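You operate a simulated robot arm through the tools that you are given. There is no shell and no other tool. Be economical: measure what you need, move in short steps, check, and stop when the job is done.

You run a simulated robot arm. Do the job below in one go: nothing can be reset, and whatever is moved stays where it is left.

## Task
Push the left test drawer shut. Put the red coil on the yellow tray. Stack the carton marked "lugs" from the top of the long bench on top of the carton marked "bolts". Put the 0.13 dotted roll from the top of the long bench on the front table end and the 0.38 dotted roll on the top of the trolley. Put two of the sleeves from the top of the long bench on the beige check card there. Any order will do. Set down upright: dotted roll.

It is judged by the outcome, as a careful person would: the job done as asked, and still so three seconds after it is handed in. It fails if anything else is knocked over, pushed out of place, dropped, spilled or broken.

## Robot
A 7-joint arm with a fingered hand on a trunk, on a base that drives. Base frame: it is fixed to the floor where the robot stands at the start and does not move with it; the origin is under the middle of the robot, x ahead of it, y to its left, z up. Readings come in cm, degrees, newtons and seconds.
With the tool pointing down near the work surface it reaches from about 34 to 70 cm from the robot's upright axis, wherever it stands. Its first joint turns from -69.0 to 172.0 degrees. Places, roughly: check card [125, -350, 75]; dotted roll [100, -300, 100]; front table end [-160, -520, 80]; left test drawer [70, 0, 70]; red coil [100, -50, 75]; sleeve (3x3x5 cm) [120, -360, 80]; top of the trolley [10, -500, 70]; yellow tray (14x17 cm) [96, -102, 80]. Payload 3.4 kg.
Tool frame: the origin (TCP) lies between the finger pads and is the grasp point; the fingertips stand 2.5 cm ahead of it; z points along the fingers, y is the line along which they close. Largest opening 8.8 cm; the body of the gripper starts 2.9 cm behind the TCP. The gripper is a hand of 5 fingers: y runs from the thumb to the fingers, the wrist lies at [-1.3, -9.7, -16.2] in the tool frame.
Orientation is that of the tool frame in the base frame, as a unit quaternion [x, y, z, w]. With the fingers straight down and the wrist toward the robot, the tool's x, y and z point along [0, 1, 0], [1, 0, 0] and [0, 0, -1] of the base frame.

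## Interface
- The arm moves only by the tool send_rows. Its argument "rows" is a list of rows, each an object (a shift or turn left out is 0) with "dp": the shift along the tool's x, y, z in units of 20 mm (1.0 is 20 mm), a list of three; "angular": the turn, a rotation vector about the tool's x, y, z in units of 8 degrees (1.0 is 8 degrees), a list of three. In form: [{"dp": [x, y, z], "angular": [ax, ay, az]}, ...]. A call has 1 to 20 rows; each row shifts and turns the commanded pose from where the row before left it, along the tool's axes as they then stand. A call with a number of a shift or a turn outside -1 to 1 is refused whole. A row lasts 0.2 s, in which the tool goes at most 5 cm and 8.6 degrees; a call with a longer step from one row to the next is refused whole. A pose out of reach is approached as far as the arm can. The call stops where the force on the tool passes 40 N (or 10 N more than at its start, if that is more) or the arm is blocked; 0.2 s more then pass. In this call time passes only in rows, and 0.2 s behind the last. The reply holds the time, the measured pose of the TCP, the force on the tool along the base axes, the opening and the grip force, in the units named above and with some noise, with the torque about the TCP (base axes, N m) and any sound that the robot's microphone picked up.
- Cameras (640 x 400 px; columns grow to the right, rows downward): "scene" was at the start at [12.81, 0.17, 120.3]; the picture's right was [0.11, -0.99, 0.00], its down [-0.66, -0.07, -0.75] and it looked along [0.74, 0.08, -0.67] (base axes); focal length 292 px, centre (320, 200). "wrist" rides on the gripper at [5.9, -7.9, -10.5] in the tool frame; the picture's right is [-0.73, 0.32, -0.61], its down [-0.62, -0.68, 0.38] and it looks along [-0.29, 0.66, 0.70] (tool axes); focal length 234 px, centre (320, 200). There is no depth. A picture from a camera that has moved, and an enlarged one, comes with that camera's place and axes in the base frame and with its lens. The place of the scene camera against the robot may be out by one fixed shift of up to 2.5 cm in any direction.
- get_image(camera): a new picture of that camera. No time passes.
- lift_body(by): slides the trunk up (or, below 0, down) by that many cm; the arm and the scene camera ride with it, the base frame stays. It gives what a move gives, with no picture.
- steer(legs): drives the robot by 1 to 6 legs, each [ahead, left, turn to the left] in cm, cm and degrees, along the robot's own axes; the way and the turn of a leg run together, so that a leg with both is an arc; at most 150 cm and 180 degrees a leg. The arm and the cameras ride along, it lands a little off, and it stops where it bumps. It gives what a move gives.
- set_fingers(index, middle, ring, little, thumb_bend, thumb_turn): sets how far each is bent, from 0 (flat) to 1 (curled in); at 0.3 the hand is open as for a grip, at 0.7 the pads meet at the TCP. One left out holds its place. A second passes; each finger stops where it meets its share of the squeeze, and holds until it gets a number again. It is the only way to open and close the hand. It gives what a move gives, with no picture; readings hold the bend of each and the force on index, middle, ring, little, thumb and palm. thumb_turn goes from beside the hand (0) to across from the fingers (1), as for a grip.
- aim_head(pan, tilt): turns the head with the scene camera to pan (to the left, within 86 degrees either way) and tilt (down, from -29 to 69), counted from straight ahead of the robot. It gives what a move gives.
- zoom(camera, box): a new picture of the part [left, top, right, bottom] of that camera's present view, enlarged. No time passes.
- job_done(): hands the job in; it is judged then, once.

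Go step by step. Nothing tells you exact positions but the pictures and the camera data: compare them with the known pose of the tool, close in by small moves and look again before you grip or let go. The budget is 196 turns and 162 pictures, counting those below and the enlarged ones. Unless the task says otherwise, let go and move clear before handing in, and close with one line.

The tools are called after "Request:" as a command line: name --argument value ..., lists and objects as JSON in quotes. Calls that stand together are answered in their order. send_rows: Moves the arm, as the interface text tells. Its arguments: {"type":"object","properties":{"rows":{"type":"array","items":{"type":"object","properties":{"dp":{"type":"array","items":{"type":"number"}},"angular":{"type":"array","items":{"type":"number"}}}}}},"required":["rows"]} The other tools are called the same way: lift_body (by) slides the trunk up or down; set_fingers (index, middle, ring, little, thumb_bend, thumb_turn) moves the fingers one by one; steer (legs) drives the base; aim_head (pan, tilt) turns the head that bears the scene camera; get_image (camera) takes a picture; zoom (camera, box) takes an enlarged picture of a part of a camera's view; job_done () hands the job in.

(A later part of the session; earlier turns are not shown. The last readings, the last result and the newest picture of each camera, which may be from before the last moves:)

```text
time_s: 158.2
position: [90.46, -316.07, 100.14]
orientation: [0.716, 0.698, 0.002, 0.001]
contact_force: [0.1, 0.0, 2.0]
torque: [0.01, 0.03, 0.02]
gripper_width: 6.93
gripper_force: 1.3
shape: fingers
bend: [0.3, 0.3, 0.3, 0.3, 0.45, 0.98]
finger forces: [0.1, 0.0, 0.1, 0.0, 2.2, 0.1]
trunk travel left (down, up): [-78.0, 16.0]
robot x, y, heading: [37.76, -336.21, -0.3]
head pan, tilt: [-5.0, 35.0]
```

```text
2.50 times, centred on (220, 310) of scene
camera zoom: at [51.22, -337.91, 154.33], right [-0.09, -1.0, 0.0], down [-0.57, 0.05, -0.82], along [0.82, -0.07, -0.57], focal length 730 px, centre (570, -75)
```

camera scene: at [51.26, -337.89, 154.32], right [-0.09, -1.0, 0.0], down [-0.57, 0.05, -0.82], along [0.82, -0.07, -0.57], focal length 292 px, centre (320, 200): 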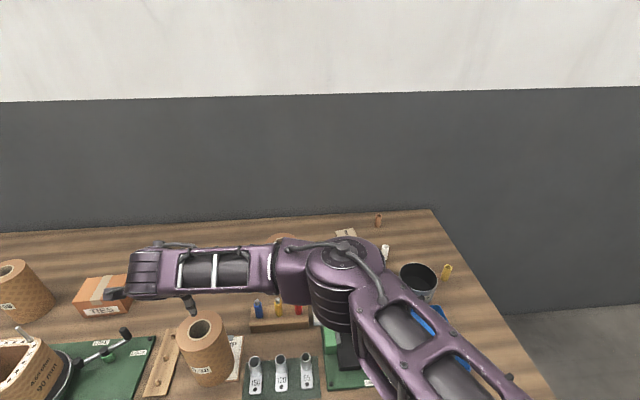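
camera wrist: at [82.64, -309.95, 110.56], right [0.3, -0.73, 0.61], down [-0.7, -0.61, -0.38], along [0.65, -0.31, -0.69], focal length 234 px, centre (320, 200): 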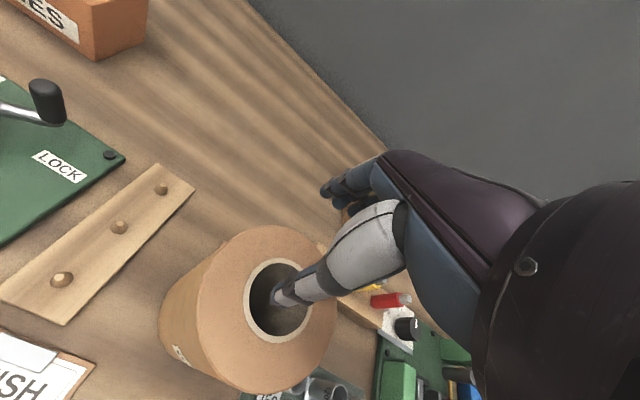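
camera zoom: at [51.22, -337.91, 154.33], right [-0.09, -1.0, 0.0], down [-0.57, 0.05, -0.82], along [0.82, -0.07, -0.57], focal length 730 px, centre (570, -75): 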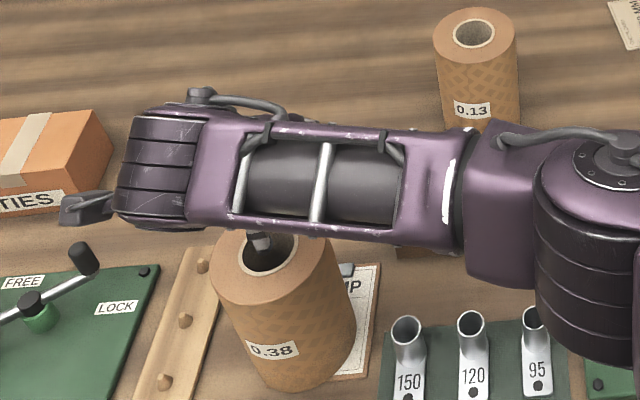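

The thumb is entering the hole but touches its far rim lightly. I shift 0.9 cm back and go down.

Request:
send_rows --rows '[{"dp": [0, -0.45, -0.2]}, {"dp": [0, 0, 0.7]}, {"dp": [0, 0, 0.6]}, {"dp": [0, 0, 0.6]}]'

Request:
get_image --camera "wrist"

```text
time_s: 158.8
position: [89.95, -315.93, 100.1]
orientation: [0.716, 0.698, 0.01, 0.002]
contact_force: [1.2, -0.8, 14.2]
torque: [-0.02, 0.57, 0.06]
gripper_width: 7.19
gripper_force: 7.4
shape: fingers
bend: [0.3, 0.3, 0.3, 0.3, 0.43, 0.98]
finger forces: [0.1, 0.0, 0.0, 0.1, 14.2, 0.0]
trunk travel left (down, up): [-78.0, 16.0]
robot x, y, heading: [38.32, -336.23, 0.1]
head pan, tilt: [-5.0, 35.0]
stopped in row 3: the force on the tool passed its limit (the readings are from after the stop); the commanded pose is now the measured one
```

```text
68 pictures are left
camera wrist: at [81.88, -309.86, 110.46], right [0.29, -0.74, 0.61], down [-0.69, -0.6, -0.4], along [0.66, -0.3, -0.69], focal length 234 px, centre (320, 200)
```

wrist: 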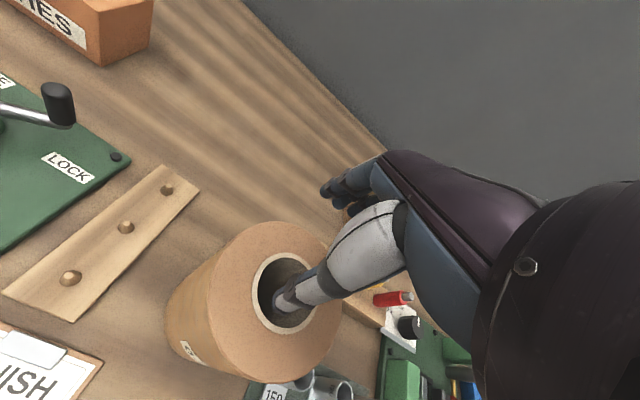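

The hole seems blocked just below the rim, so I'll grip the roll from outside instead. I rise, open wide and centre over it.

Request:
send_rows --rows '[{"dp": [0, 0, -1], "angular": [0.14, -0.08, 0]}, {"dp": [0, 0, -1]}, {"dp": [0, 0, -1]}, {"dp": [0, -0.75, 0]}, {"dp": [0, -0.75, 0]}]'

Request:
set_fingers --index 0.1 --middle 0.1 --ring 0.1 --little 0.1 --thumb_bend 0.08

Request:
get_image --camera "wrist"

```text
time_s: 160.0
position: [86.91, -315.69, 105.83]
orientation: [0.716, 0.698, -0.003, -0.001]
contact_force: [-0.2, -0.5, 0.8]
torque: [0.02, -0.03, 0.01]
gripper_width: 6.9
gripper_force: 0.1
shape: fingers
bend: [0.3, 0.3, 0.3, 0.3, 0.45, 0.98]
finger forces: [0.0, 0.0, 0.0, 0.0, 0.0, 0.0]
trunk travel left (down, up): [-78.0, 16.0]
robot x, y, heading: [37.77, -336.35, -0.1]
head pan, tilt: [-5.0, 35.0]
```

```text
time_s: 161.0
position: [86.78, -315.7, 105.77]
orientation: [0.716, 0.698, -0.003, -0.001]
contact_force: [0.7, -0.1, -0.5]
torque: [-0.01, -0.01, -0.03]
gripper_width: 12.06
gripper_force: 0.0
shape: fingers
bend: [0.1, 0.1, 0.1, 0.1, 0.08, 0.98]
finger forces: [0.0, 0.0, 0.1, 0.0, 0.0, 0.0]
trunk travel left (down, up): [-78.0, 16.0]
robot x, y, heading: [38.1, -336.51, -0.2]
head pan, tilt: [-5.0, 35.0]
```

```text
67 pictures are left
camera wrist: at [79.17, -309.57, 116.39], right [0.31, -0.73, 0.61], down [-0.7, -0.61, -0.38], along [0.65, -0.31, -0.7], focal length 234 px, centre (320, 200)
```

wrist: 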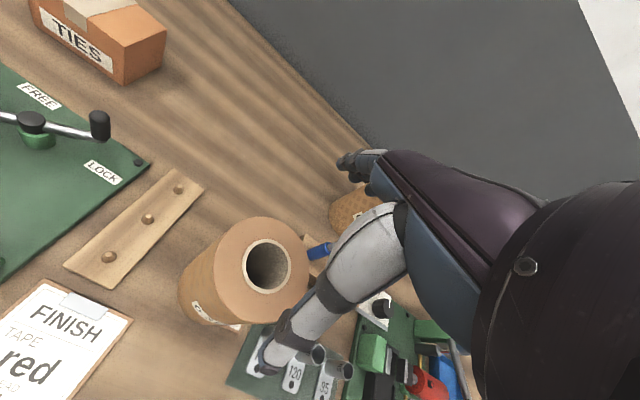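

Centred at (86.9, -315.9). Down slowly around the roll.

Request:
send_rows --rows '[{"dp": [-0.1, 0.05, 1]}, {"dp": [0, 0, 1]}, {"dp": [0, 0, 1]}, {"dp": [0, 0, 0.5]}, {"dp": [0, 0, 0.3]}, {"dp": [0, 0, 0.3]}, {"dp": [0, 0, 0.2]}, {"dp": [0, 0, 0.2]}, {"dp": [0, 0, 0.2]}]'

Request:
get_image --camera "wrist"

```text
time_s: 163.0
position: [86.89, -316.04, 96.4]
orientation: [0.716, 0.698, -0.002, 0.001]
contact_force: [-2.0, -0.8, 3.5]
torque: [-0.02, 0.14, -0.02]
gripper_width: 12.12
gripper_force: 1.3
shape: fingers
bend: [0.1, 0.1, 0.1, 0.1, 0.06, 0.98]
finger forces: [0.0, 0.0, 0.0, 0.0, 3.4, 0.0]
trunk travel left (down, up): [-78.0, 16.0]
robot x, y, heading: [38.16, -336.28, -0.3]
head pan, tilt: [-5.0, 35.0]
```

```text
66 pictures are left
camera wrist: at [79.12, -309.89, 107.01], right [0.31, -0.73, 0.61], down [-0.7, -0.61, -0.38], along [0.65, -0.31, -0.7], focal length 234 px, centre (320, 200)
```

wrist: 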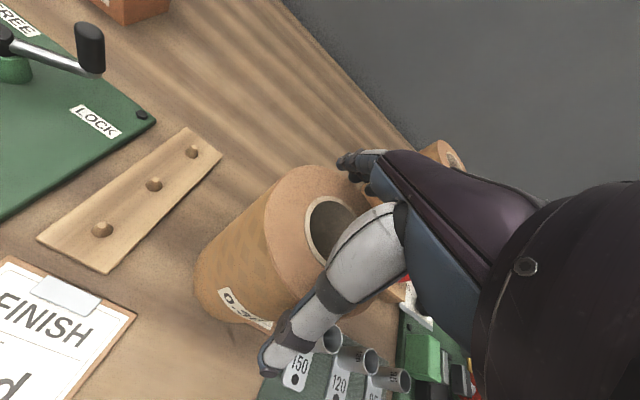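

Only the thumb touches lightly. I shift 0.4 cm back and try a bit deeper.

Request:
send_rows --rows '[{"dp": [0, -0.2, 0]}, {"dp": [0, 0, 0.2]}, {"dp": [0, 0, 0.2]}, {"dp": [0, 0, 0.2]}]'

```text
time_s: 164.0
position: [86.38, -315.97, 95.48]
orientation: [0.716, 0.698, -0.001, 0.0]
contact_force: [-2.3, -0.8, 16.9]
torque: [0.09, 0.03, 0.03]
gripper_width: 12.41
gripper_force: 7.9
shape: fingers
bend: [0.08, 0.1, 0.1, 0.1, 0.07, 0.98]
finger forces: [5.8, 0.0, 0.1, 0.0, 9.8, 0.0]
trunk travel left (down, up): [-78.0, 16.0]
robot x, y, heading: [37.84, -336.12, -0.4]
head pan, tilt: [-5.0, 35.0]
```

Good depth: 1.5 cm below the top. I close the hand.

Request:
send_rows --rows '[{"dp": [0, 0, -0.12]}]'

Request:
set_fingers --index 0.7 --middle 0.7 --ring 0.7 --little 0.7 --thumb_bend 0.7

Request:
send_rows --rows '[{"dp": [0, 0, -0.4]}, {"dp": [0, 0, -0.4]}, {"dp": [0, 0, -0.4]}, {"dp": [0, 0, -0.4]}]'

Request:
get_image --camera "wrist"

Request:
get_image --camera "scene"

```text
time_s: 164.4
position: [86.27, -315.99, 95.5]
orientation: [0.717, 0.698, -0.002, 0.001]
contact_force: [-2.9, 0.9, 9.7]
torque: [0.03, -0.05, 0.02]
gripper_width: 12.37
gripper_force: 6.3
shape: fingers
bend: [0.08, 0.1, 0.1, 0.1, 0.06, 0.97]
finger forces: [4.5, 0.1, 0.0, 0.0, 6.7, 0.1]
trunk travel left (down, up): [-78.0, 16.0]
robot x, y, heading: [38.11, -336.35, -0.1]
head pan, tilt: [-5.0, 35.0]
```

```text
time_s: 165.4
position: [86.4, -316.11, 95.59]
orientation: [0.717, 0.698, -0.001, -0.001]
contact_force: [-0.5, 0.9, 18.1]
torque: [-0.29, -0.83, 0.03]
gripper_width: 10.24
gripper_force: 49.0
shape: fingers
bend: [0.08, 0.28, 0.32, 0.63, 0.53, 0.91]
finger forces: [16.3, 14.4, 9.7, 6.9, 49.5, 0.1]
trunk travel left (down, up): [-78.0, 16.0]
robot x, y, heading: [37.62, -335.92, -0.3]
head pan, tilt: [-5.0, 35.0]
```

```text
time_s: 166.4
position: [86.65, -315.96, 98.49]
orientation: [0.716, 0.698, -0.004, -0.001]
contact_force: [-0.2, -0.4, -5.8]
torque: [-0.01, 0.01, -0.01]
gripper_width: 9.99
gripper_force: 41.8
shape: fingers
bend: [0.09, 0.28, 0.33, 0.63, 0.56, 0.91]
finger forces: [11.2, 13.5, 9.3, 7.0, 42.5, 0.0]
trunk travel left (down, up): [-78.0, 16.0]
robot x, y, heading: [38.21, -336.3, -0.2]
head pan, tilt: [-5.0, 35.0]
```

```text
65 pictures are left
camera wrist: at [78.9, -309.82, 109.12], right [0.31, -0.73, 0.61], down [-0.7, -0.61, -0.38], along [0.64, -0.31, -0.7], focal length 234 px, centre (320, 200)
```

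wrist: 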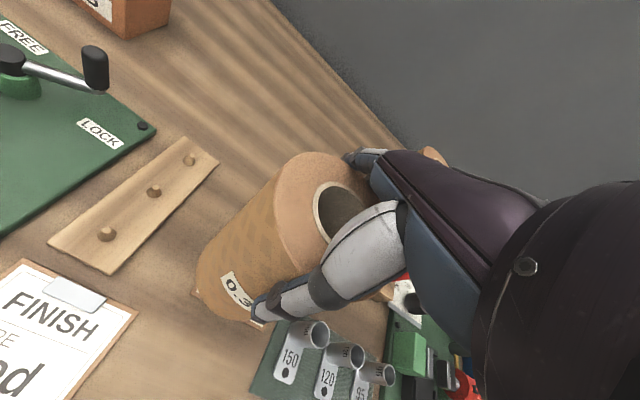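

```text
64 pictures are left
camera scene: at [51.4, -337.85, 154.3], right [-0.09, -1.0, 0.0], down [-0.57, 0.05, -0.82], along [0.82, -0.07, -0.57], focal length 292 px, centre (320, 200)
```

scene: 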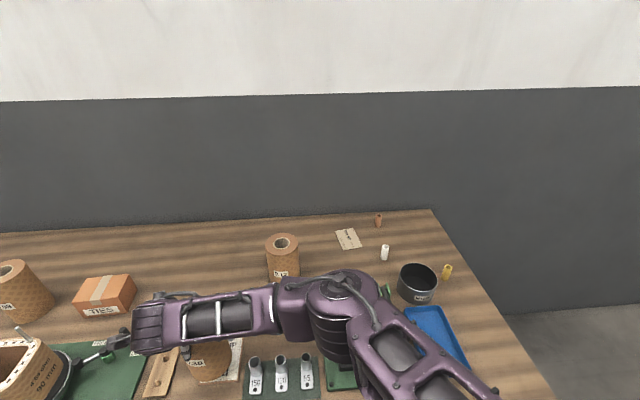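

The roll is held (≈6 N). I lift it by the trunk, back off, turn right and drive toward the trolley for a look.

Request:
lift_body --by 12

Request:
steer --legs '[[-42, 0, 0], [0, 0, -90], [55, 0, 0]]'

Request:
aim_head --pan 0 --tilt 30

Request:
get_image --camera "scene"

Request:
get_image --camera "wrist"

```text
time_s: 167.9
position: [86.65, -315.99, 110.63]
orientation: [0.717, 0.697, -0.004, -0.001]
contact_force: [0.4, 0.7, -6.0]
torque: [0.0, 0.02, -0.02]
gripper_width: 9.99
gripper_force: 41.8
shape: fingers
bend: [0.09, 0.28, 0.33, 0.63, 0.56, 0.91]
finger forces: [11.3, 13.4, 9.4, 6.9, 42.2, 0.1]
trunk travel left (down, up): [-90.0, 4.0]
robot x, y, heading: [37.84, -336.21, -0.4]
head pan, tilt: [-5.0, 35.0]
```

```text
time_s: 177.1
position: [16.68, -440.77, 110.64]
orientation: [1.0, -0.01, -0.002, -0.003]
contact_force: [-0.3, -0.2, -6.3]
torque: [0.03, 0.02, 0.01]
gripper_width: 9.9
gripper_force: 38.6
shape: fingers
bend: [0.09, 0.28, 0.33, 0.63, 0.57, 0.91]
finger forces: [10.3, 12.8, 9.0, 7.0, 39.5, 0.1]
trunk travel left (down, up): [-90.0, 4.0]
robot x, y, heading: [-4.26, -392.12, -89.9]
head pan, tilt: [-5.0, 35.0]
```

```text
time_s: 177.7
position: [16.71, -440.64, 110.48]
orientation: [1.0, -0.01, -0.001, -0.004]
contact_force: [-0.4, 0.1, -7.0]
torque: [0.07, 0.0, 0.01]
gripper_width: 9.9
gripper_force: 39.1
shape: fingers
bend: [0.09, 0.28, 0.33, 0.63, 0.57, 0.91]
finger forces: [10.4, 12.9, 8.8, 7.0, 39.4, 0.1]
trunk travel left (down, up): [-90.0, 4.0]
robot x, y, heading: [-3.96, -392.59, -90.0]
head pan, tilt: [0.0, 30.0]
```

```text
63 pictures are left
camera scene: at [-4.4, -407.11, 167.08], right [-1.0, 0.0, 0.0], down [0.0, 0.5, -0.87], along [0.0, -0.87, -0.5], focal length 292 px, centre (320, 200)
```

scene: 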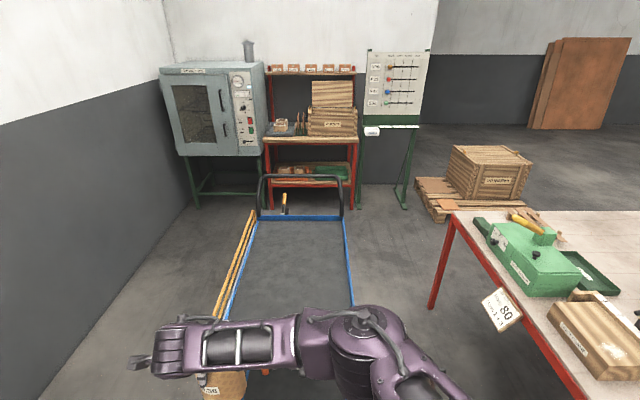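

```text
62 pictures are left
camera wrist: at [22.71, -432.94, 121.12], right [-0.73, -0.31, 0.61], down [-0.61, 0.7, -0.38], along [-0.31, -0.65, -0.7], focal length 234 px, centre (320, 200)
```

wrist: 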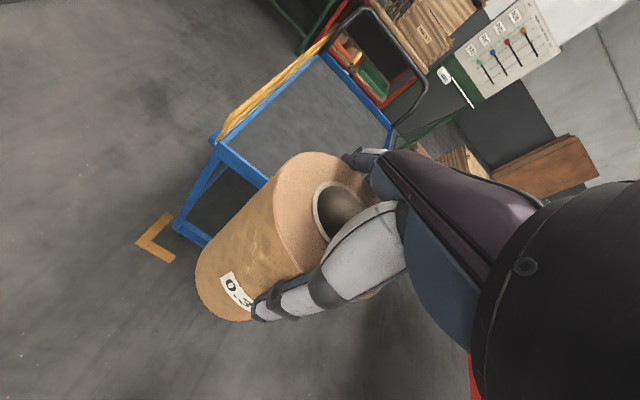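

The trolley top spans about x −18…32, y −471…−549, at z≈70. I drive ahead so the roll hovers over its near middle and inspect.

Request:
steer --legs '[[43, -5, 0]]'

Request:
aim_head --pan 0 --tilt 48

Request:
get_image --camera "scene"

Request:
get_image --camera "wrist"

```text
time_s: 180.4
position: [11.54, -484.0, 110.43]
orientation: [1.0, -0.012, -0.002, -0.002]
contact_force: [-0.4, 0.0, -6.4]
torque: [0.03, 0.0, -0.04]
gripper_width: 9.91
gripper_force: 39.1
shape: fingers
bend: [0.09, 0.28, 0.33, 0.63, 0.57, 0.91]
finger forces: [10.3, 12.8, 8.9, 6.9, 39.5, 0.0]
trunk travel left (down, up): [-90.0, 4.0]
robot x, y, heading: [-9.08, -435.31, -90.2]
head pan, tilt: [0.0, 30.0]
```

```text
time_s: 181.2
position: [11.56, -483.96, 110.57]
orientation: [1.0, -0.012, -0.003, -0.003]
contact_force: [-0.1, -0.1, -6.3]
torque: [0.08, 0.0, -0.03]
gripper_width: 9.89
gripper_force: 39.4
shape: fingers
bend: [0.09, 0.28, 0.33, 0.63, 0.57, 0.91]
finger forces: [10.3, 12.9, 8.8, 6.9, 39.3, 0.1]
trunk travel left (down, up): [-90.0, 4.0]
robot x, y, heading: [-9.14, -435.44, -90.1]
head pan, tilt: [0.0, 48.0]
```

```text
61 pictures are left
camera scene: at [-9.48, -449.24, 164.4], right [-1.0, 0.0, 0.0], down [0.0, 0.74, -0.67], along [0.0, -0.67, -0.74], focal length 292 px, centre (320, 200)
```

scene: 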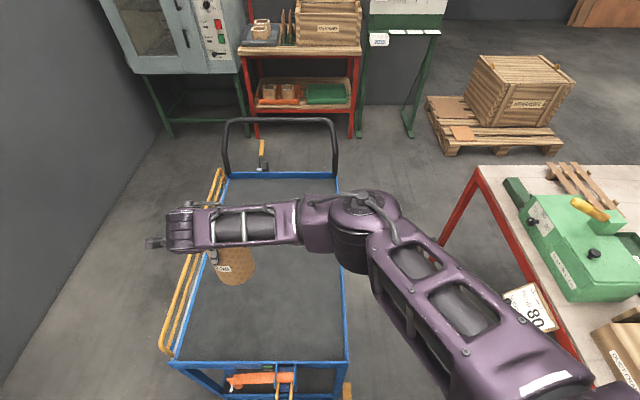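

```text
60 pictures are left
camera wrist: at [17.53, -476.33, 121.12], right [-0.73, -0.31, 0.61], down [-0.61, 0.7, -0.38], along [-0.31, -0.64, -0.7], focal length 234 px, centre (320, 200)
```

wrist: 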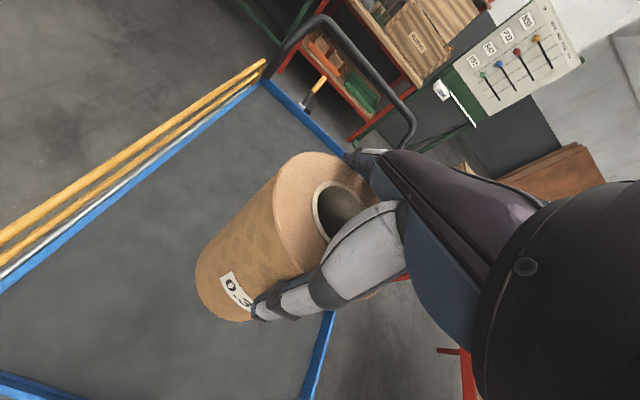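

Good spot at (11.5, -484). I zoom in to check the roll's uprightness before lowering.

Request:
zoom --camera "wrist" --box '[160, 120, 420, 350]'

Request:
zoom --camera "scene" --box '[140, 180, 360, 320]'

```text
1.74 times, centred on (290, 235) of wrist
camera zoom: at [17.53, -476.33, 121.12], right [-0.73, -0.31, 0.61], down [-0.61, 0.7, -0.38], along [-0.31, -0.64, -0.7], focal length 407 px, centre (372, 139)
```

zoom: 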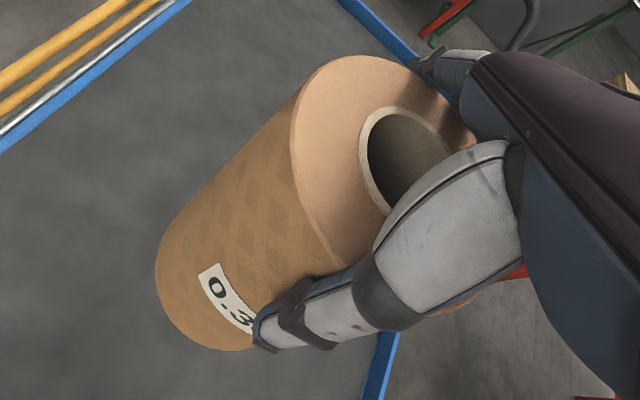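

```text
2.86 times, centred on (250, 250) of scene
camera zoom: at [-9.48, -449.24, 164.4], right [-1.0, 0.0, 0.0], down [0.0, 0.74, -0.67], along [0.0, -0.67, -0.74], focal length 834 px, centre (520, 57)
```

zoom: 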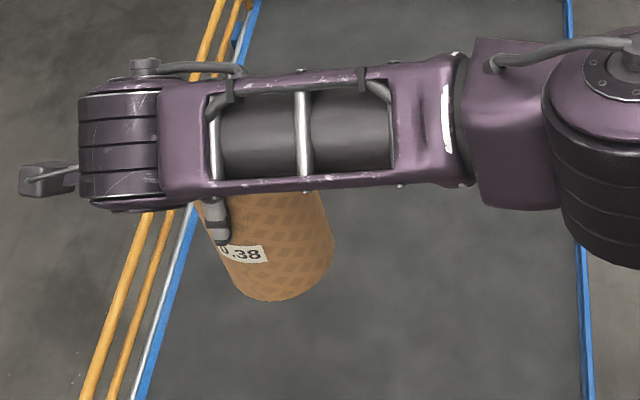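

It is upright within a few degrees. I lower by trunk 20 cm, then feel for the deck with small steps.

Request:
lift_body --by -20

Request:
get_image --camera "wrist"

Request:
get_image --camera "scene"

```text
time_s: 183.4
position: [11.57, -484.03, 90.64]
orientation: [1.0, -0.012, -0.002, -0.004]
contact_force: [-0.1, 0.1, -5.9]
torque: [0.03, 0.01, -0.02]
gripper_width: 9.91
gripper_force: 38.6
shape: fingers
bend: [0.09, 0.28, 0.33, 0.63, 0.57, 0.91]
finger forces: [10.2, 12.9, 8.8, 7.0, 39.1, 0.0]
trunk travel left (down, up): [-70.0, 24.0]
robot x, y, heading: [-8.73, -435.68, -90.0]
head pan, tilt: [0.0, 48.0]
```

```text
57 pictures are left
camera wrist: at [17.53, -476.27, 101.15], right [-0.73, -0.31, 0.61], down [-0.61, 0.7, -0.38], along [-0.31, -0.65, -0.7], focal length 234 px, centre (320, 200)
```

wrist: 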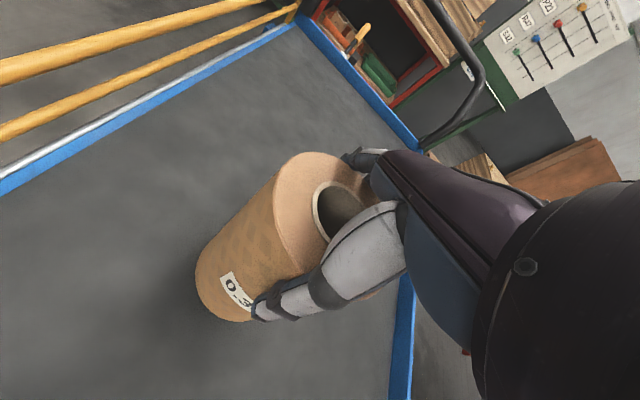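

```text
56 pictures are left
camera scene: at [-9.48, -449.17, 144.41], right [-1.0, 0.0, 0.0], down [0.0, 0.74, -0.67], along [0.0, -0.67, -0.74], focal length 292 px, centre (320, 200)
```

scene: 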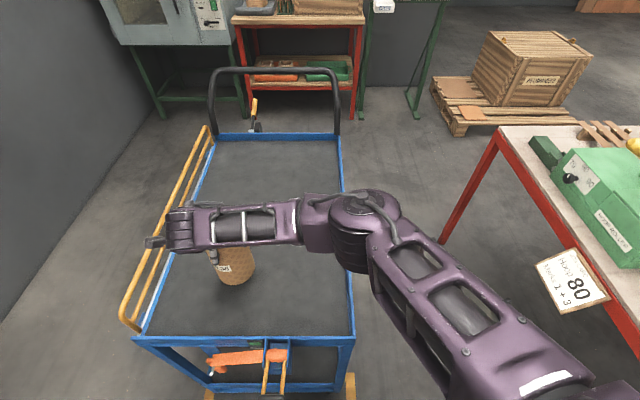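

Lower in small steps.

Request:
send_rows --rows '[{"dp": [0, 0, 0.5]}, {"dp": [0, 0, 0.5]}, {"dp": [0, 0, 0.4]}, {"dp": [0, 0, 0.3]}, {"dp": [0, 0, 0.2]}, {"dp": [0, 0, 0.2]}]'

Request:
zoom --camera "scene" --box '[140, 180, 340, 320]'

```text
time_s: 184.8
position: [11.6, -483.8, 87.32]
orientation: [1.0, -0.011, 0.002, 0.005]
contact_force: [-6.5, 9.1, 30.6]
torque: [-0.34, 0.21, -0.14]
gripper_width: 9.92
gripper_force: 43.7
shape: fingers
bend: [0.08, 0.28, 0.33, 0.64, 0.58, 0.91]
finger forces: [11.3, 12.6, 9.7, 7.5, 45.9, 0.1]
trunk travel left (down, up): [-70.0, 24.0]
robot x, y, heading: [-8.88, -435.26, -90.1]
head pan, tilt: [0.0, 48.0]
stopped in row 6: the force on the tool passed its limit (the readings are from after the stop); the commanded pose is now the measured one
```

```text
2.86 times, centred on (240, 250) of scene
camera zoom: at [-9.83, -448.52, 144.5], right [-1.0, 0.0, 0.0], down [0.0, 0.74, -0.67], along [0.0, -0.67, -0.74], focal length 834 px, centre (549, 57)
```

zoom: 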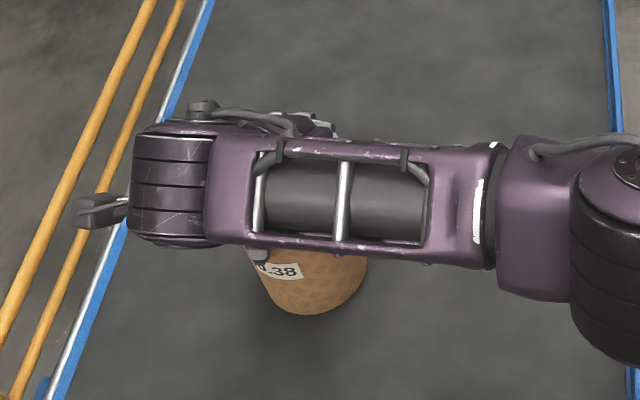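

The roll stands on the deck. I relieve the pressure and open the hand.

Request:
send_rows --rows '[{"dp": [0, 0, -0.15]}]'

Request:
set_fingers --index 0.1 --middle 0.1 --ring 0.1 --little 0.1 --thumb_bend 0.08

Request:
send_rows --rows '[{"dp": [0, 0, -0.3]}, {"dp": [0, 0, -0.3]}, {"dp": [0, 0, -0.5]}, {"dp": [0, 0, -1]}, {"dp": [0, 0, -1]}, {"dp": [0, 0, -1]}]'

Request:
get_image --camera "wrist"

```text
time_s: 185.2
position: [11.37, -483.75, 87.46]
orientation: [1.0, -0.011, 0.001, 0.004]
contact_force: [-4.5, 4.9, 21.0]
torque: [-0.48, 0.14, -0.07]
gripper_width: 9.96
gripper_force: 42.0
shape: fingers
bend: [0.08, 0.28, 0.33, 0.64, 0.58, 0.91]
finger forces: [12.1, 12.9, 9.4, 6.9, 42.5, 0.0]
trunk travel left (down, up): [-70.0, 24.0]
robot x, y, heading: [-8.91, -435.7, -90.1]
head pan, tilt: [0.0, 48.0]
```

```text
time_s: 186.2
position: [11.53, -484.07, 87.16]
orientation: [1.0, -0.01, 0.0, 0.001]
contact_force: [-0.6, -0.9, 6.2]
torque: [-0.19, -0.02, 0.0]
gripper_width: 12.4
gripper_force: 3.4
shape: fingers
bend: [0.08, 0.1, 0.1, 0.1, 0.08, 0.98]
finger forces: [4.6, 0.0, 0.1, 0.0, 2.0, 0.0]
trunk travel left (down, up): [-70.0, 24.0]
robot x, y, heading: [-9.07, -435.49, -90.1]
head pan, tilt: [0.0, 48.0]
```

```text
time_s: 187.6
position: [11.62, -484.0, 95.39]
orientation: [1.0, -0.011, 0.0, 0.001]
contact_force: [0.0, 0.4, 0.3]
torque: [-0.03, 0.01, 0.02]
gripper_width: 12.1
gripper_force: 0.0
shape: fingers
bend: [0.1, 0.1, 0.1, 0.1, 0.08, 0.98]
finger forces: [0.0, 0.0, 0.0, 0.0, 0.1, 0.0]
trunk travel left (down, up): [-70.0, 24.0]
robot x, y, heading: [-8.94, -435.42, -90.2]
head pan, tilt: [0.0, 48.0]
```

```text
54 pictures are left
camera wrist: at [17.61, -476.12, 105.93], right [-0.73, -0.31, 0.61], down [-0.61, 0.69, -0.38], along [-0.3, -0.65, -0.7], focal length 234 px, centre (320, 200)
```

wrist: 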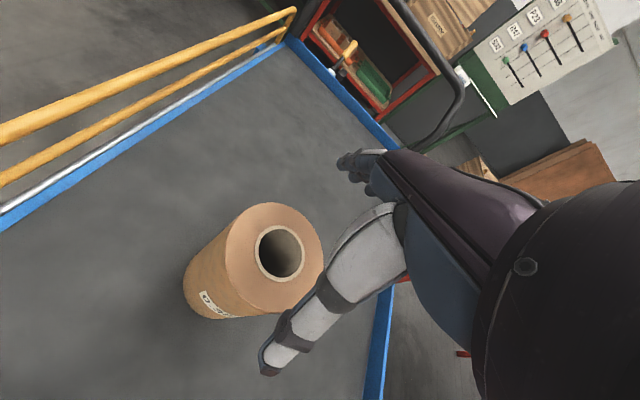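

The 0.38 roll stands on the trolley. Now I go back to the bench for the 0.13 roll at (113.4, -332).

Request:
lift_body --by 12

Request:
steer --legs '[[-90, 0, 0], [0, 0, 90]]'

Request:
aim_head --pan 5 --tilt 40

Request:
steer --legs '[[40, 0, 0]]'

Request:
get_image --camera "scene"

Request:
get_image --camera "wrist"

```text
time_s: 189.1
position: [11.66, -483.89, 107.38]
orientation: [1.0, -0.011, 0.0, 0.002]
contact_force: [0.0, -0.5, -0.6]
torque: [-0.02, 0.0, 0.0]
gripper_width: 12.12
gripper_force: 0.1
shape: fingers
bend: [0.1, 0.1, 0.1, 0.1, 0.08, 0.98]
finger forces: [0.0, 0.0, 0.0, 0.0, 0.0, 0.1]
trunk travel left (down, up): [-82.0, 12.0]
robot x, y, heading: [-8.72, -435.6, -90.3]
head pan, tilt: [0.0, 48.0]
```

```text
time_s: 190.9
position: [14.32, -467.35, 107.37]
orientation: [1.0, 0.003, -0.002, 0.002]
contact_force: [-0.7, 1.4, 0.0]
torque: [-0.01, 0.04, -0.01]
gripper_width: 12.1
gripper_force: 0.0
shape: fingers
bend: [0.1, 0.1, 0.1, 0.1, 0.08, 0.98]
finger forces: [0.0, 0.0, 0.0, 0.1, 0.0, 0.1]
trunk travel left (down, up): [-82.0, 12.0]
robot x, y, heading: [-8.08, -419.56, -88.6]
head pan, tilt: [0.0, 48.0]
stopped in leg 1: the robot was blocked; the commanded pose is now the measured one
```

```text
time_s: 191.6
position: [14.37, -467.41, 107.43]
orientation: [1.0, 0.003, 0.0, 0.001]
contact_force: [0.5, 0.6, -0.7]
torque: [-0.02, -0.03, 0.01]
gripper_width: 12.09
gripper_force: 0.0
shape: fingers
bend: [0.1, 0.1, 0.1, 0.1, 0.08, 0.98]
finger forces: [0.0, 0.0, 0.0, 0.1, 0.1, 0.1]
trunk travel left (down, up): [-82.0, 12.0]
robot x, y, heading: [-7.36, -419.54, -88.5]
head pan, tilt: [5.0, 40.0]
```

```text
time_s: 193.3
position: [14.73, -489.77, 107.22]
orientation: [1.0, 0.003, 0.0, 0.0]
contact_force: [-0.2, -0.3, -0.1]
torque: [0.05, -0.03, 0.0]
gripper_width: 12.12
gripper_force: 0.0
shape: fingers
bend: [0.1, 0.1, 0.1, 0.1, 0.08, 0.98]
finger forces: [0.0, 0.0, 0.1, 0.0, 0.0, 0.1]
trunk travel left (down, up): [-82.0, 12.0]
robot x, y, heading: [-7.2, -441.42, -88.5]
head pan, tilt: [5.0, 40.0]
stopped in leg 1: the robot was blocked; the commanded pose is now the measured one
```

```text
53 pictures are left
camera scene: at [-6.62, -456.2, 157.52], right [-0.99, -0.11, 0.0], down [-0.07, 0.64, -0.76], along [0.09, -0.76, -0.65], focal length 292 px, centre (320, 200)
```

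scene: 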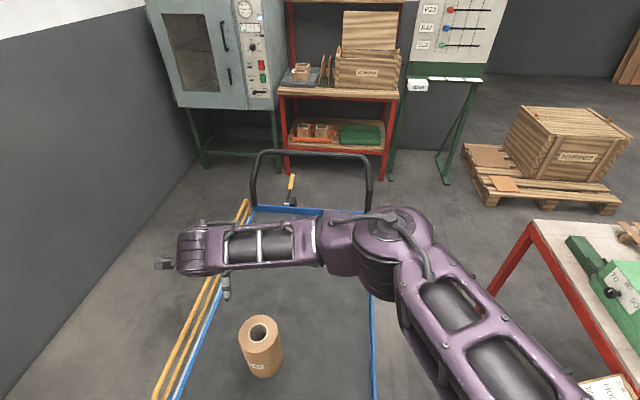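

```text
52 pictures are left
camera wrist: at [20.49, -481.89, 117.8], right [-0.72, -0.33, 0.61], down [-0.63, 0.68, -0.38], along [-0.29, -0.66, -0.7], focal length 234 px, centre (320, 200)
```

wrist: 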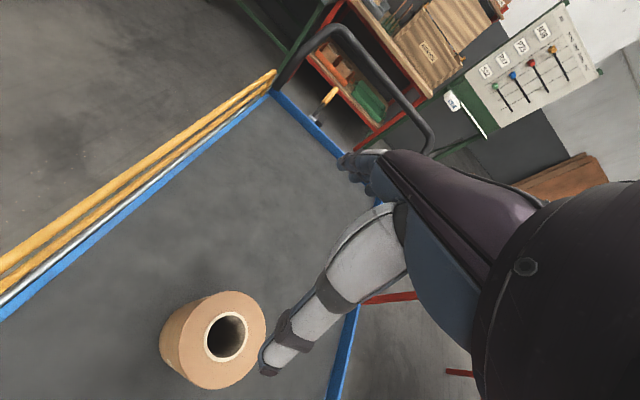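

Backing was blocked on my right side, so the turn never happened and the next leg ran forward to the trolley's base. The roll appears unmoved. I look to the right/back before moving.

Request:
aim_head --pan -75 --tilt 50

Request:
get_image --camera "scene"

```text
time_s: 194.9
position: [14.68, -489.49, 107.37]
orientation: [1.0, 0.003, 0.0, 0.001]
contact_force: [0.6, -0.2, 0.9]
torque: [0.0, -0.01, 0.0]
gripper_width: 12.09
gripper_force: 0.1
shape: fingers
bend: [0.1, 0.1, 0.1, 0.1, 0.08, 0.98]
finger forces: [0.0, 0.0, 0.0, 0.2, 0.0, 0.1]
trunk travel left (down, up): [-82.0, 12.0]
robot x, y, heading: [-7.22, -441.54, -88.9]
head pan, tilt: [-75.0, 50.0]
```

```text
51 pictures are left
camera scene: at [-14.96, -449.49, 156.14], right [-0.28, 0.96, 0.0], down [0.73, 0.22, -0.64], along [-0.62, -0.18, -0.77], focal length 292 px, centre (320, 200)
```

scene: 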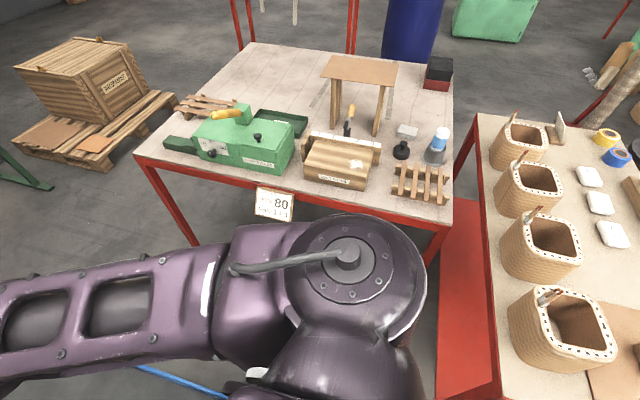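

A second red table's edge (x≈-35) caught my right side. I back a little, shift left, then go back along x≈3, and turn to face the bench.

Request:
steer --legs '[[-5, 0, 0], [0, 11, -1.1], [-85, 0, 0], [0, 0, 90]]'

Request:
aim_head --pan 5 --tilt 40

Request:
get_image --camera "scene"

```text
time_s: 204.5
position: [51.68, -330.96, 107.3]
orientation: [0.71, 0.704, 0.0, 0.001]
contact_force: [-0.7, 0.5, 0.0]
torque: [-0.02, 0.05, -0.01]
gripper_width: 12.07
gripper_force: 0.0
shape: fingers
bend: [0.1, 0.1, 0.1, 0.1, 0.08, 0.98]
finger forces: [0.0, 0.1, 0.0, 0.0, 0.0, 0.0]
trunk travel left (down, up): [-82.0, 12.0]
robot x, y, heading: [3.62, -351.79, 0.5]
head pan, tilt: [-75.0, 50.0]
```

```text
time_s: 206.0
position: [51.71, -330.87, 107.45]
orientation: [0.71, 0.704, 0.001, 0.001]
contact_force: [-0.7, -0.2, -0.6]
torque: [-0.03, -0.05, 0.0]
gripper_width: 12.1
gripper_force: 0.1
shape: fingers
bend: [0.1, 0.1, 0.1, 0.1, 0.08, 0.98]
finger forces: [0.0, 0.0, 0.0, 0.0, 0.0, 0.0]
trunk travel left (down, up): [-82.0, 12.0]
robot x, y, heading: [3.19, -352.24, 0.5]
head pan, tilt: [5.0, 40.0]
```

```text
50 pictures are left
camera scene: at [16.37, -352.01, 157.56], right [0.1, -1.0, 0.0], down [-0.64, -0.06, -0.77], along [0.76, 0.07, -0.64], focal length 292 px, centre (320, 200)
```

scene: 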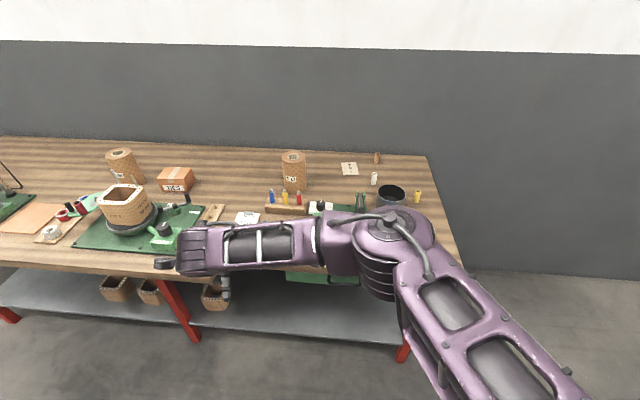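

I drive forward as near as the bench allows.

Request:
steer --legs '[[44, 0, -0.5]]'

Request:
send_rows --rows '[{"dp": [0, 1, 0]}, {"dp": [0, 1, 0]}, {"dp": [0, 1, 0]}, {"dp": [0, 1, 0]}, {"dp": [0, 1, 0]}, {"dp": [0, 1, 0]}]'

Request:
get_image --camera "wrist"

Request:
get_image --camera "scene"

```text
time_s: 208.7
position: [96.26, -331.15, 107.38]
orientation: [0.713, 0.701, 0.001, 0.001]
contact_force: [-0.1, -0.3, 0.2]
torque: [0.02, 0.01, -0.02]
gripper_width: 12.1
gripper_force: 0.1
shape: fingers
bend: [0.1, 0.1, 0.1, 0.1, 0.08, 0.98]
finger forces: [0.1, 0.1, 0.1, 0.0, 0.0, 0.0]
trunk travel left (down, up): [-82.0, 12.0]
robot x, y, heading: [48.19, -352.07, 0.2]
head pan, tilt: [5.0, 40.0]
```

```text
time_s: 210.1
position: [108.43, -332.74, 108.05]
orientation: [0.713, 0.701, 0.0, 0.0]
contact_force: [0.1, -0.8, 0.3]
torque: [-0.01, -0.02, 0.0]
gripper_width: 12.12
gripper_force: 0.1
shape: fingers
bend: [0.1, 0.1, 0.1, 0.1, 0.08, 0.98]
finger forces: [0.0, 0.0, 0.0, 0.1, 0.0, 0.0]
out of reach, approached as far as the arm can: row 6
trunk travel left (down, up): [-82.0, 12.0]
robot x, y, heading: [48.22, -351.82, 0.2]
head pan, tilt: [5.0, 40.0]
```

```text
49 pictures are left
camera wrist: at [100.49, -326.67, 118.58], right [0.31, -0.73, 0.61], down [-0.69, -0.61, -0.38], along [0.65, -0.3, -0.7], focal length 234 px, centre (320, 200)
```

wrist: 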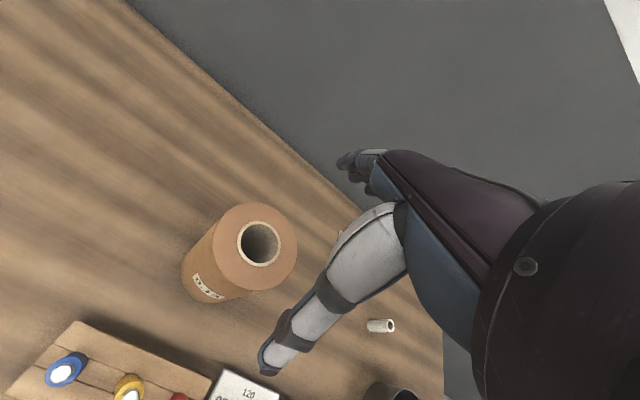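

```text
48 pictures are left
camera scene: at [60.87, -351.98, 157.55], right [0.09, -1.0, 0.0], down [-0.64, -0.06, -0.77], along [0.76, 0.07, -0.64], focal length 292 px, centre (320, 200)
```

scene: 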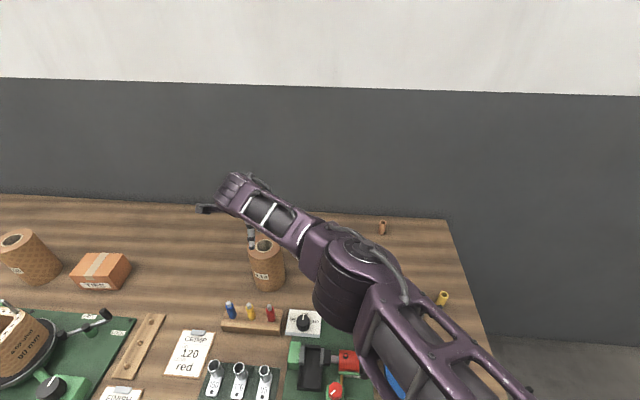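

Roll 0.13: hole centre (111.2, -332.3). I nudge the base forward 2.8 cm, lower the trunk 6 cm and re-check.

Request:
steer --legs '[[2.7, 0.4, 0]]'

Request:
lift_body --by -5

Request:
get_image --camera "wrist"

```text
time_s: 210.9
position: [110.64, -332.23, 108.31]
orientation: [0.714, 0.7, 0.001, 0.002]
contact_force: [1.0, 0.7, -0.4]
torque: [0.0, -0.04, 0.02]
gripper_width: 12.1
gripper_force: 0.0
shape: fingers
bend: [0.1, 0.1, 0.1, 0.1, 0.08, 0.98]
finger forces: [0.1, 0.0, 0.1, 0.0, 0.0, 0.1]
trunk travel left (down, up): [-82.0, 12.0]
robot x, y, heading: [50.5, -351.64, -0.2]
head pan, tilt: [5.0, 40.0]
```

```text
time_s: 211.9
position: [110.98, -332.35, 102.95]
orientation: [0.713, 0.701, 0.001, 0.001]
contact_force: [-0.4, 0.4, 0.1]
torque: [0.0, -0.01, 0.0]
gripper_width: 12.11
gripper_force: 0.0
shape: fingers
bend: [0.1, 0.1, 0.1, 0.1, 0.08, 0.98]
finger forces: [0.1, 0.0, 0.1, 0.0, 0.1, 0.0]
trunk travel left (down, up): [-77.0, 17.0]
robot x, y, heading: [50.37, -351.43, -0.2]
head pan, tilt: [5.0, 40.0]
```

```text
47 pictures are left
camera wrist: at [103.04, -326.18, 113.64], right [0.31, -0.73, 0.61], down [-0.69, -0.61, -0.38], along [0.65, -0.3, -0.69], focal length 234 px, centre (320, 200)
```

wrist: 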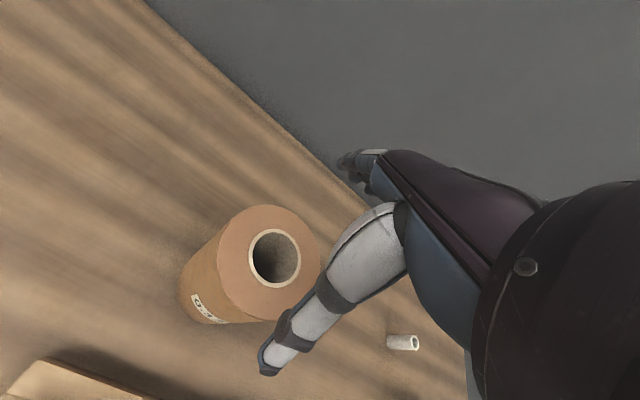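

Centred. Down around the roll.

Request:
send_rows --rows '[{"dp": [0, -0.05, 1]}, {"dp": [0, 0, 1]}, {"dp": [0, 0, 0.8]}, {"dp": [0, 0, 0.4]}, {"dp": [0, 0, 0.3]}, {"dp": [0, 0, 0.2]}, {"dp": [0, 0, 0.2]}, {"dp": [0, 0, 0.2]}]'

Request:
get_image --camera "wrist"

```text
time_s: 213.7
position: [110.67, -334.03, 95.27]
orientation: [0.713, 0.701, 0.002, 0.0]
contact_force: [-2.1, 0.1, 5.1]
torque: [0.02, 0.1, 0.05]
gripper_width: 12.1
gripper_force: 2.0
shape: fingers
bend: [0.1, 0.1, 0.1, 0.1, 0.08, 0.98]
finger forces: [0.2, 0.0, 0.0, 0.1, 3.3, 0.0]
out of reach, approached as far as the arm can: row 2, 4, 7
trunk travel left (down, up): [-77.0, 17.0]
robot x, y, heading: [50.8, -351.65, -0.1]
head pan, tilt: [5.0, 40.0]
```

```text
46 pictures are left
camera wrist: at [102.87, -328.06, 105.72], right [0.31, -0.73, 0.61], down [-0.69, -0.61, -0.39], along [0.65, -0.3, -0.69], focal length 234 px, centre (320, 200)
```

wrist: 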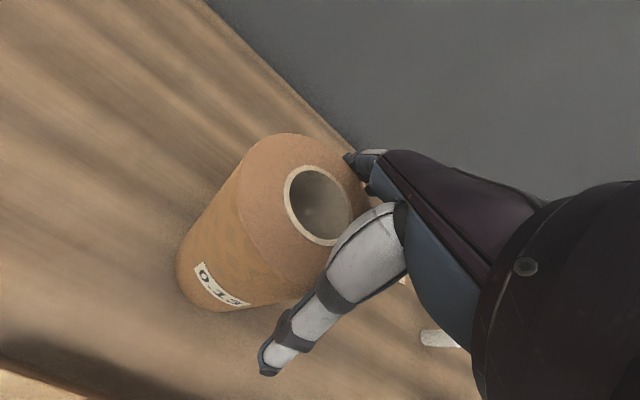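

The hand drifted 1.7 cm in y at the reach limit. I lift a little, correct with the base, and check.

Request:
send_rows --rows '[{"dp": [0, -0.1, -0.8]}]'

Request:
steer --legs '[[0, 1.6, 0]]'

Request:
get_image --camera "wrist"

```text
time_s: 214.1
position: [110.76, -333.95, 96.64]
orientation: [0.713, 0.701, 0.0, 0.001]
contact_force: [0.0, 0.7, 0.0]
torque: [0.0, 0.0, 0.02]
gripper_width: 12.09
gripper_force: 0.0
shape: fingers
bend: [0.1, 0.1, 0.1, 0.1, 0.08, 0.98]
finger forces: [0.1, 0.0, 0.0, 0.0, 0.0, 0.0]
trunk travel left (down, up): [-77.0, 17.0]
robot x, y, heading: [50.75, -351.16, 0.1]
head pan, tilt: [5.0, 40.0]
```

```text
time_s: 214.8
position: [110.8, -332.57, 96.8]
orientation: [0.713, 0.702, 0.001, 0.0]
contact_force: [-0.2, 0.2, 0.1]
torque: [0.0, 0.02, -0.03]
gripper_width: 12.13
gripper_force: 0.1
shape: fingers
bend: [0.1, 0.1, 0.1, 0.1, 0.08, 0.98]
finger forces: [0.0, 0.1, 0.1, 0.1, 0.1, 0.0]
trunk travel left (down, up): [-77.0, 17.0]
robot x, y, heading: [50.31, -349.97, 0.2]
head pan, tilt: [5.0, 40.0]
```

```text
45 pictures are left
camera wrist: at [102.86, -326.57, 107.22], right [0.31, -0.73, 0.61], down [-0.69, -0.61, -0.39], along [0.65, -0.3, -0.7], focal length 234 px, centre (320, 200)
```

wrist: 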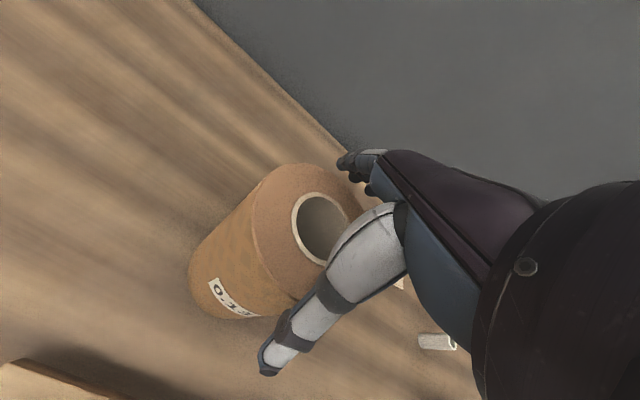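

Good. I lower the last 1.9 cm via the trunk and close.

Request:
lift_body --by -2

Request:
set_fingers --index 0.7 --middle 0.7 --ring 0.7 --little 0.7 --thumb_bend 0.7

Request:
lift_body --by 3

Request:
get_image --camera "wrist"

```text
time_s: 215.5
position: [110.45, -332.36, 95.07]
orientation: [0.714, 0.701, 0.002, 0.002]
contact_force: [-6.1, -0.9, 16.3]
torque: [0.09, 0.07, 0.08]
gripper_width: 12.39
gripper_force: 8.7
shape: fingers
bend: [0.08, 0.1, 0.1, 0.1, 0.06, 0.98]
finger forces: [5.3, 0.0, 0.0, 0.1, 12.1, 0.1]
trunk travel left (down, up): [-75.0, 19.0]
robot x, y, heading: [50.61, -350.05, 0.1]
head pan, tilt: [5.0, 40.0]
```

```text
time_s: 216.5
position: [110.46, -332.58, 95.11]
orientation: [0.713, 0.701, 0.004, 0.002]
contact_force: [-3.0, 0.7, 25.2]
torque: [-0.21, -0.98, 0.19]
gripper_width: 10.11
gripper_force: 45.8
shape: fingers
bend: [0.07, 0.3, 0.36, 0.66, 0.57, 0.93]
finger forces: [16.1, 16.0, 9.9, 3.3, 46.4, 0.0]
trunk travel left (down, up): [-75.0, 19.0]
robot x, y, heading: [50.63, -350.06, -0.1]
head pan, tilt: [5.0, 40.0]
```

```text
time_s: 217.3
position: [110.78, -332.35, 97.51]
orientation: [0.713, 0.701, 0.0, 0.0]
contact_force: [-0.5, 0.3, -6.6]
torque: [-0.07, 0.05, 0.02]
gripper_width: 9.59
gripper_force: 29.7
shape: fingers
bend: [0.09, 0.31, 0.38, 0.67, 0.6, 0.93]
finger forces: [9.3, 10.6, 7.8, 3.0, 28.6, 0.0]
trunk travel left (down, up): [-78.0, 16.0]
robot x, y, heading: [50.87, -349.91, 0.0]
head pan, tilt: [5.0, 40.0]
```

```text
44 pictures are left
camera wrist: at [102.92, -326.41, 108.05], right [0.31, -0.73, 0.61], down [-0.69, -0.61, -0.38], along [0.65, -0.3, -0.7], focal length 234 px, centre (320, 200)
```

wrist: 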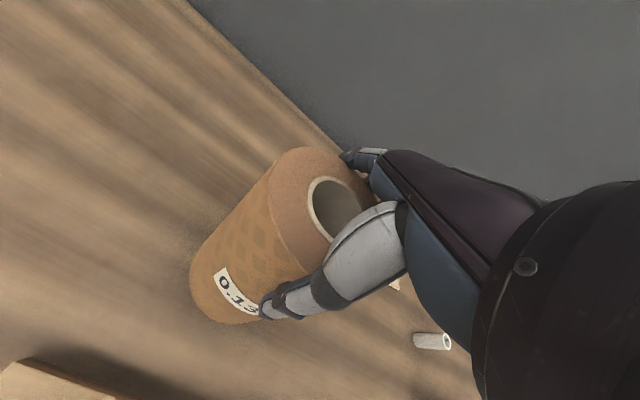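

Held (≈6.6 N). I lift, back off, retract the arm a bit, and start the route: south past the bench end, then around the trolley's east side.

Request:
lift_body --by 14

Request:
steer --legs '[[-48, 0, 0]]'

Request:
send_rows --rows '[{"dp": [0, -0.7, 0]}, {"dp": [0, -0.7, 0]}, {"dp": [0, -0.7, 0]}, {"dp": [0, -0.7, 0]}, {"dp": [0, -0.7, 0]}, {"dp": [0, -0.7, 0]}]'

Request:
steer --legs '[[0, -79, 0], [55, 0, 0]]'

Request:
aim_head --pan -60 --tilt 40

Request:
get_image --camera "scene"

```text
time_s: 218.9
position: [110.72, -332.39, 111.53]
orientation: [0.713, 0.701, 0.0, 0.0]
contact_force: [0.9, 0.0, -6.4]
torque: [-0.06, 0.0, 0.04]
gripper_width: 9.61
gripper_force: 29.1
shape: fingers
bend: [0.09, 0.31, 0.38, 0.67, 0.6, 0.93]
finger forces: [9.2, 10.6, 7.9, 2.8, 28.3, 0.0]
trunk travel left (down, up): [-92.0, 2.0]
robot x, y, heading: [50.61, -349.85, 0.2]
head pan, tilt: [5.0, 40.0]
```

```text
time_s: 221.8
position: [62.67, -332.41, 111.59]
orientation: [0.712, 0.702, 0.001, 0.0]
contact_force: [0.1, -0.8, -5.8]
torque: [-0.05, 0.0, -0.01]
gripper_width: 9.6
gripper_force: 28.8
shape: fingers
bend: [0.09, 0.31, 0.38, 0.67, 0.6, 0.93]
finger forces: [9.1, 10.4, 7.9, 2.8, 28.1, 0.0]
trunk travel left (down, up): [-92.0, 2.0]
robot x, y, heading: [2.17, -350.07, 0.5]
head pan, tilt: [5.0, 40.0]
```

```text
time_s: 223.2
position: [53.94, -332.25, 111.63]
orientation: [0.712, 0.702, 0.0, 0.0]
contact_force: [0.6, 0.2, -5.4]
torque: [0.01, 0.02, 0.0]
gripper_width: 9.58
gripper_force: 28.6
shape: fingers
bend: [0.09, 0.31, 0.38, 0.67, 0.6, 0.93]
finger forces: [8.6, 10.5, 7.8, 2.6, 27.2, 0.0]
trunk travel left (down, up): [-92.0, 2.0]
robot x, y, heading: [1.89, -349.95, 0.4]
head pan, tilt: [5.0, 40.0]
```

```text
time_s: 230.2
position: [109.27, -411.98, 111.59]
orientation: [0.713, 0.701, -0.001, 0.0]
contact_force: [0.0, 0.5, -6.2]
torque: [-0.08, 0.02, -0.04]
gripper_width: 9.56
gripper_force: 27.9
shape: fingers
bend: [0.09, 0.31, 0.38, 0.67, 0.6, 0.93]
finger forces: [8.5, 10.6, 8.0, 2.7, 27.1, 0.1]
trunk travel left (down, up): [-92.0, 2.0]
robot x, y, heading: [57.69, -429.87, 0.3]
head pan, tilt: [5.0, 40.0]
```

```text
time_s: 231.6
position: [109.4, -411.9, 111.61]
orientation: [0.713, 0.702, 0.0, 0.0]
contact_force: [0.2, 0.5, -6.5]
torque: [-0.04, 0.02, 0.02]
gripper_width: 9.57
gripper_force: 27.8
shape: fingers
bend: [0.09, 0.31, 0.38, 0.67, 0.6, 0.93]
finger forces: [8.4, 10.5, 7.8, 2.7, 26.8, 0.0]
trunk travel left (down, up): [-92.0, 2.0]
robot x, y, heading: [57.31, -429.73, 0.1]
head pan, tilt: [-60.0, 40.0]
```

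```text
43 pictures are left
camera scene: at [66.35, -437.72, 167.55], right [-0.86, -0.5, 0.0], down [-0.32, 0.56, -0.77], along [0.38, -0.66, -0.64], focal length 292 px, centre (320, 200)
```

scene: 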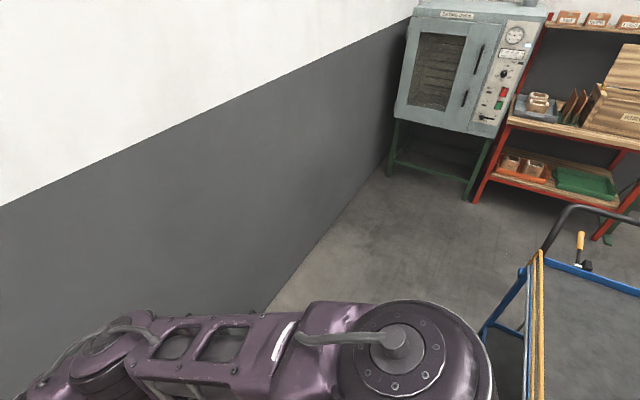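

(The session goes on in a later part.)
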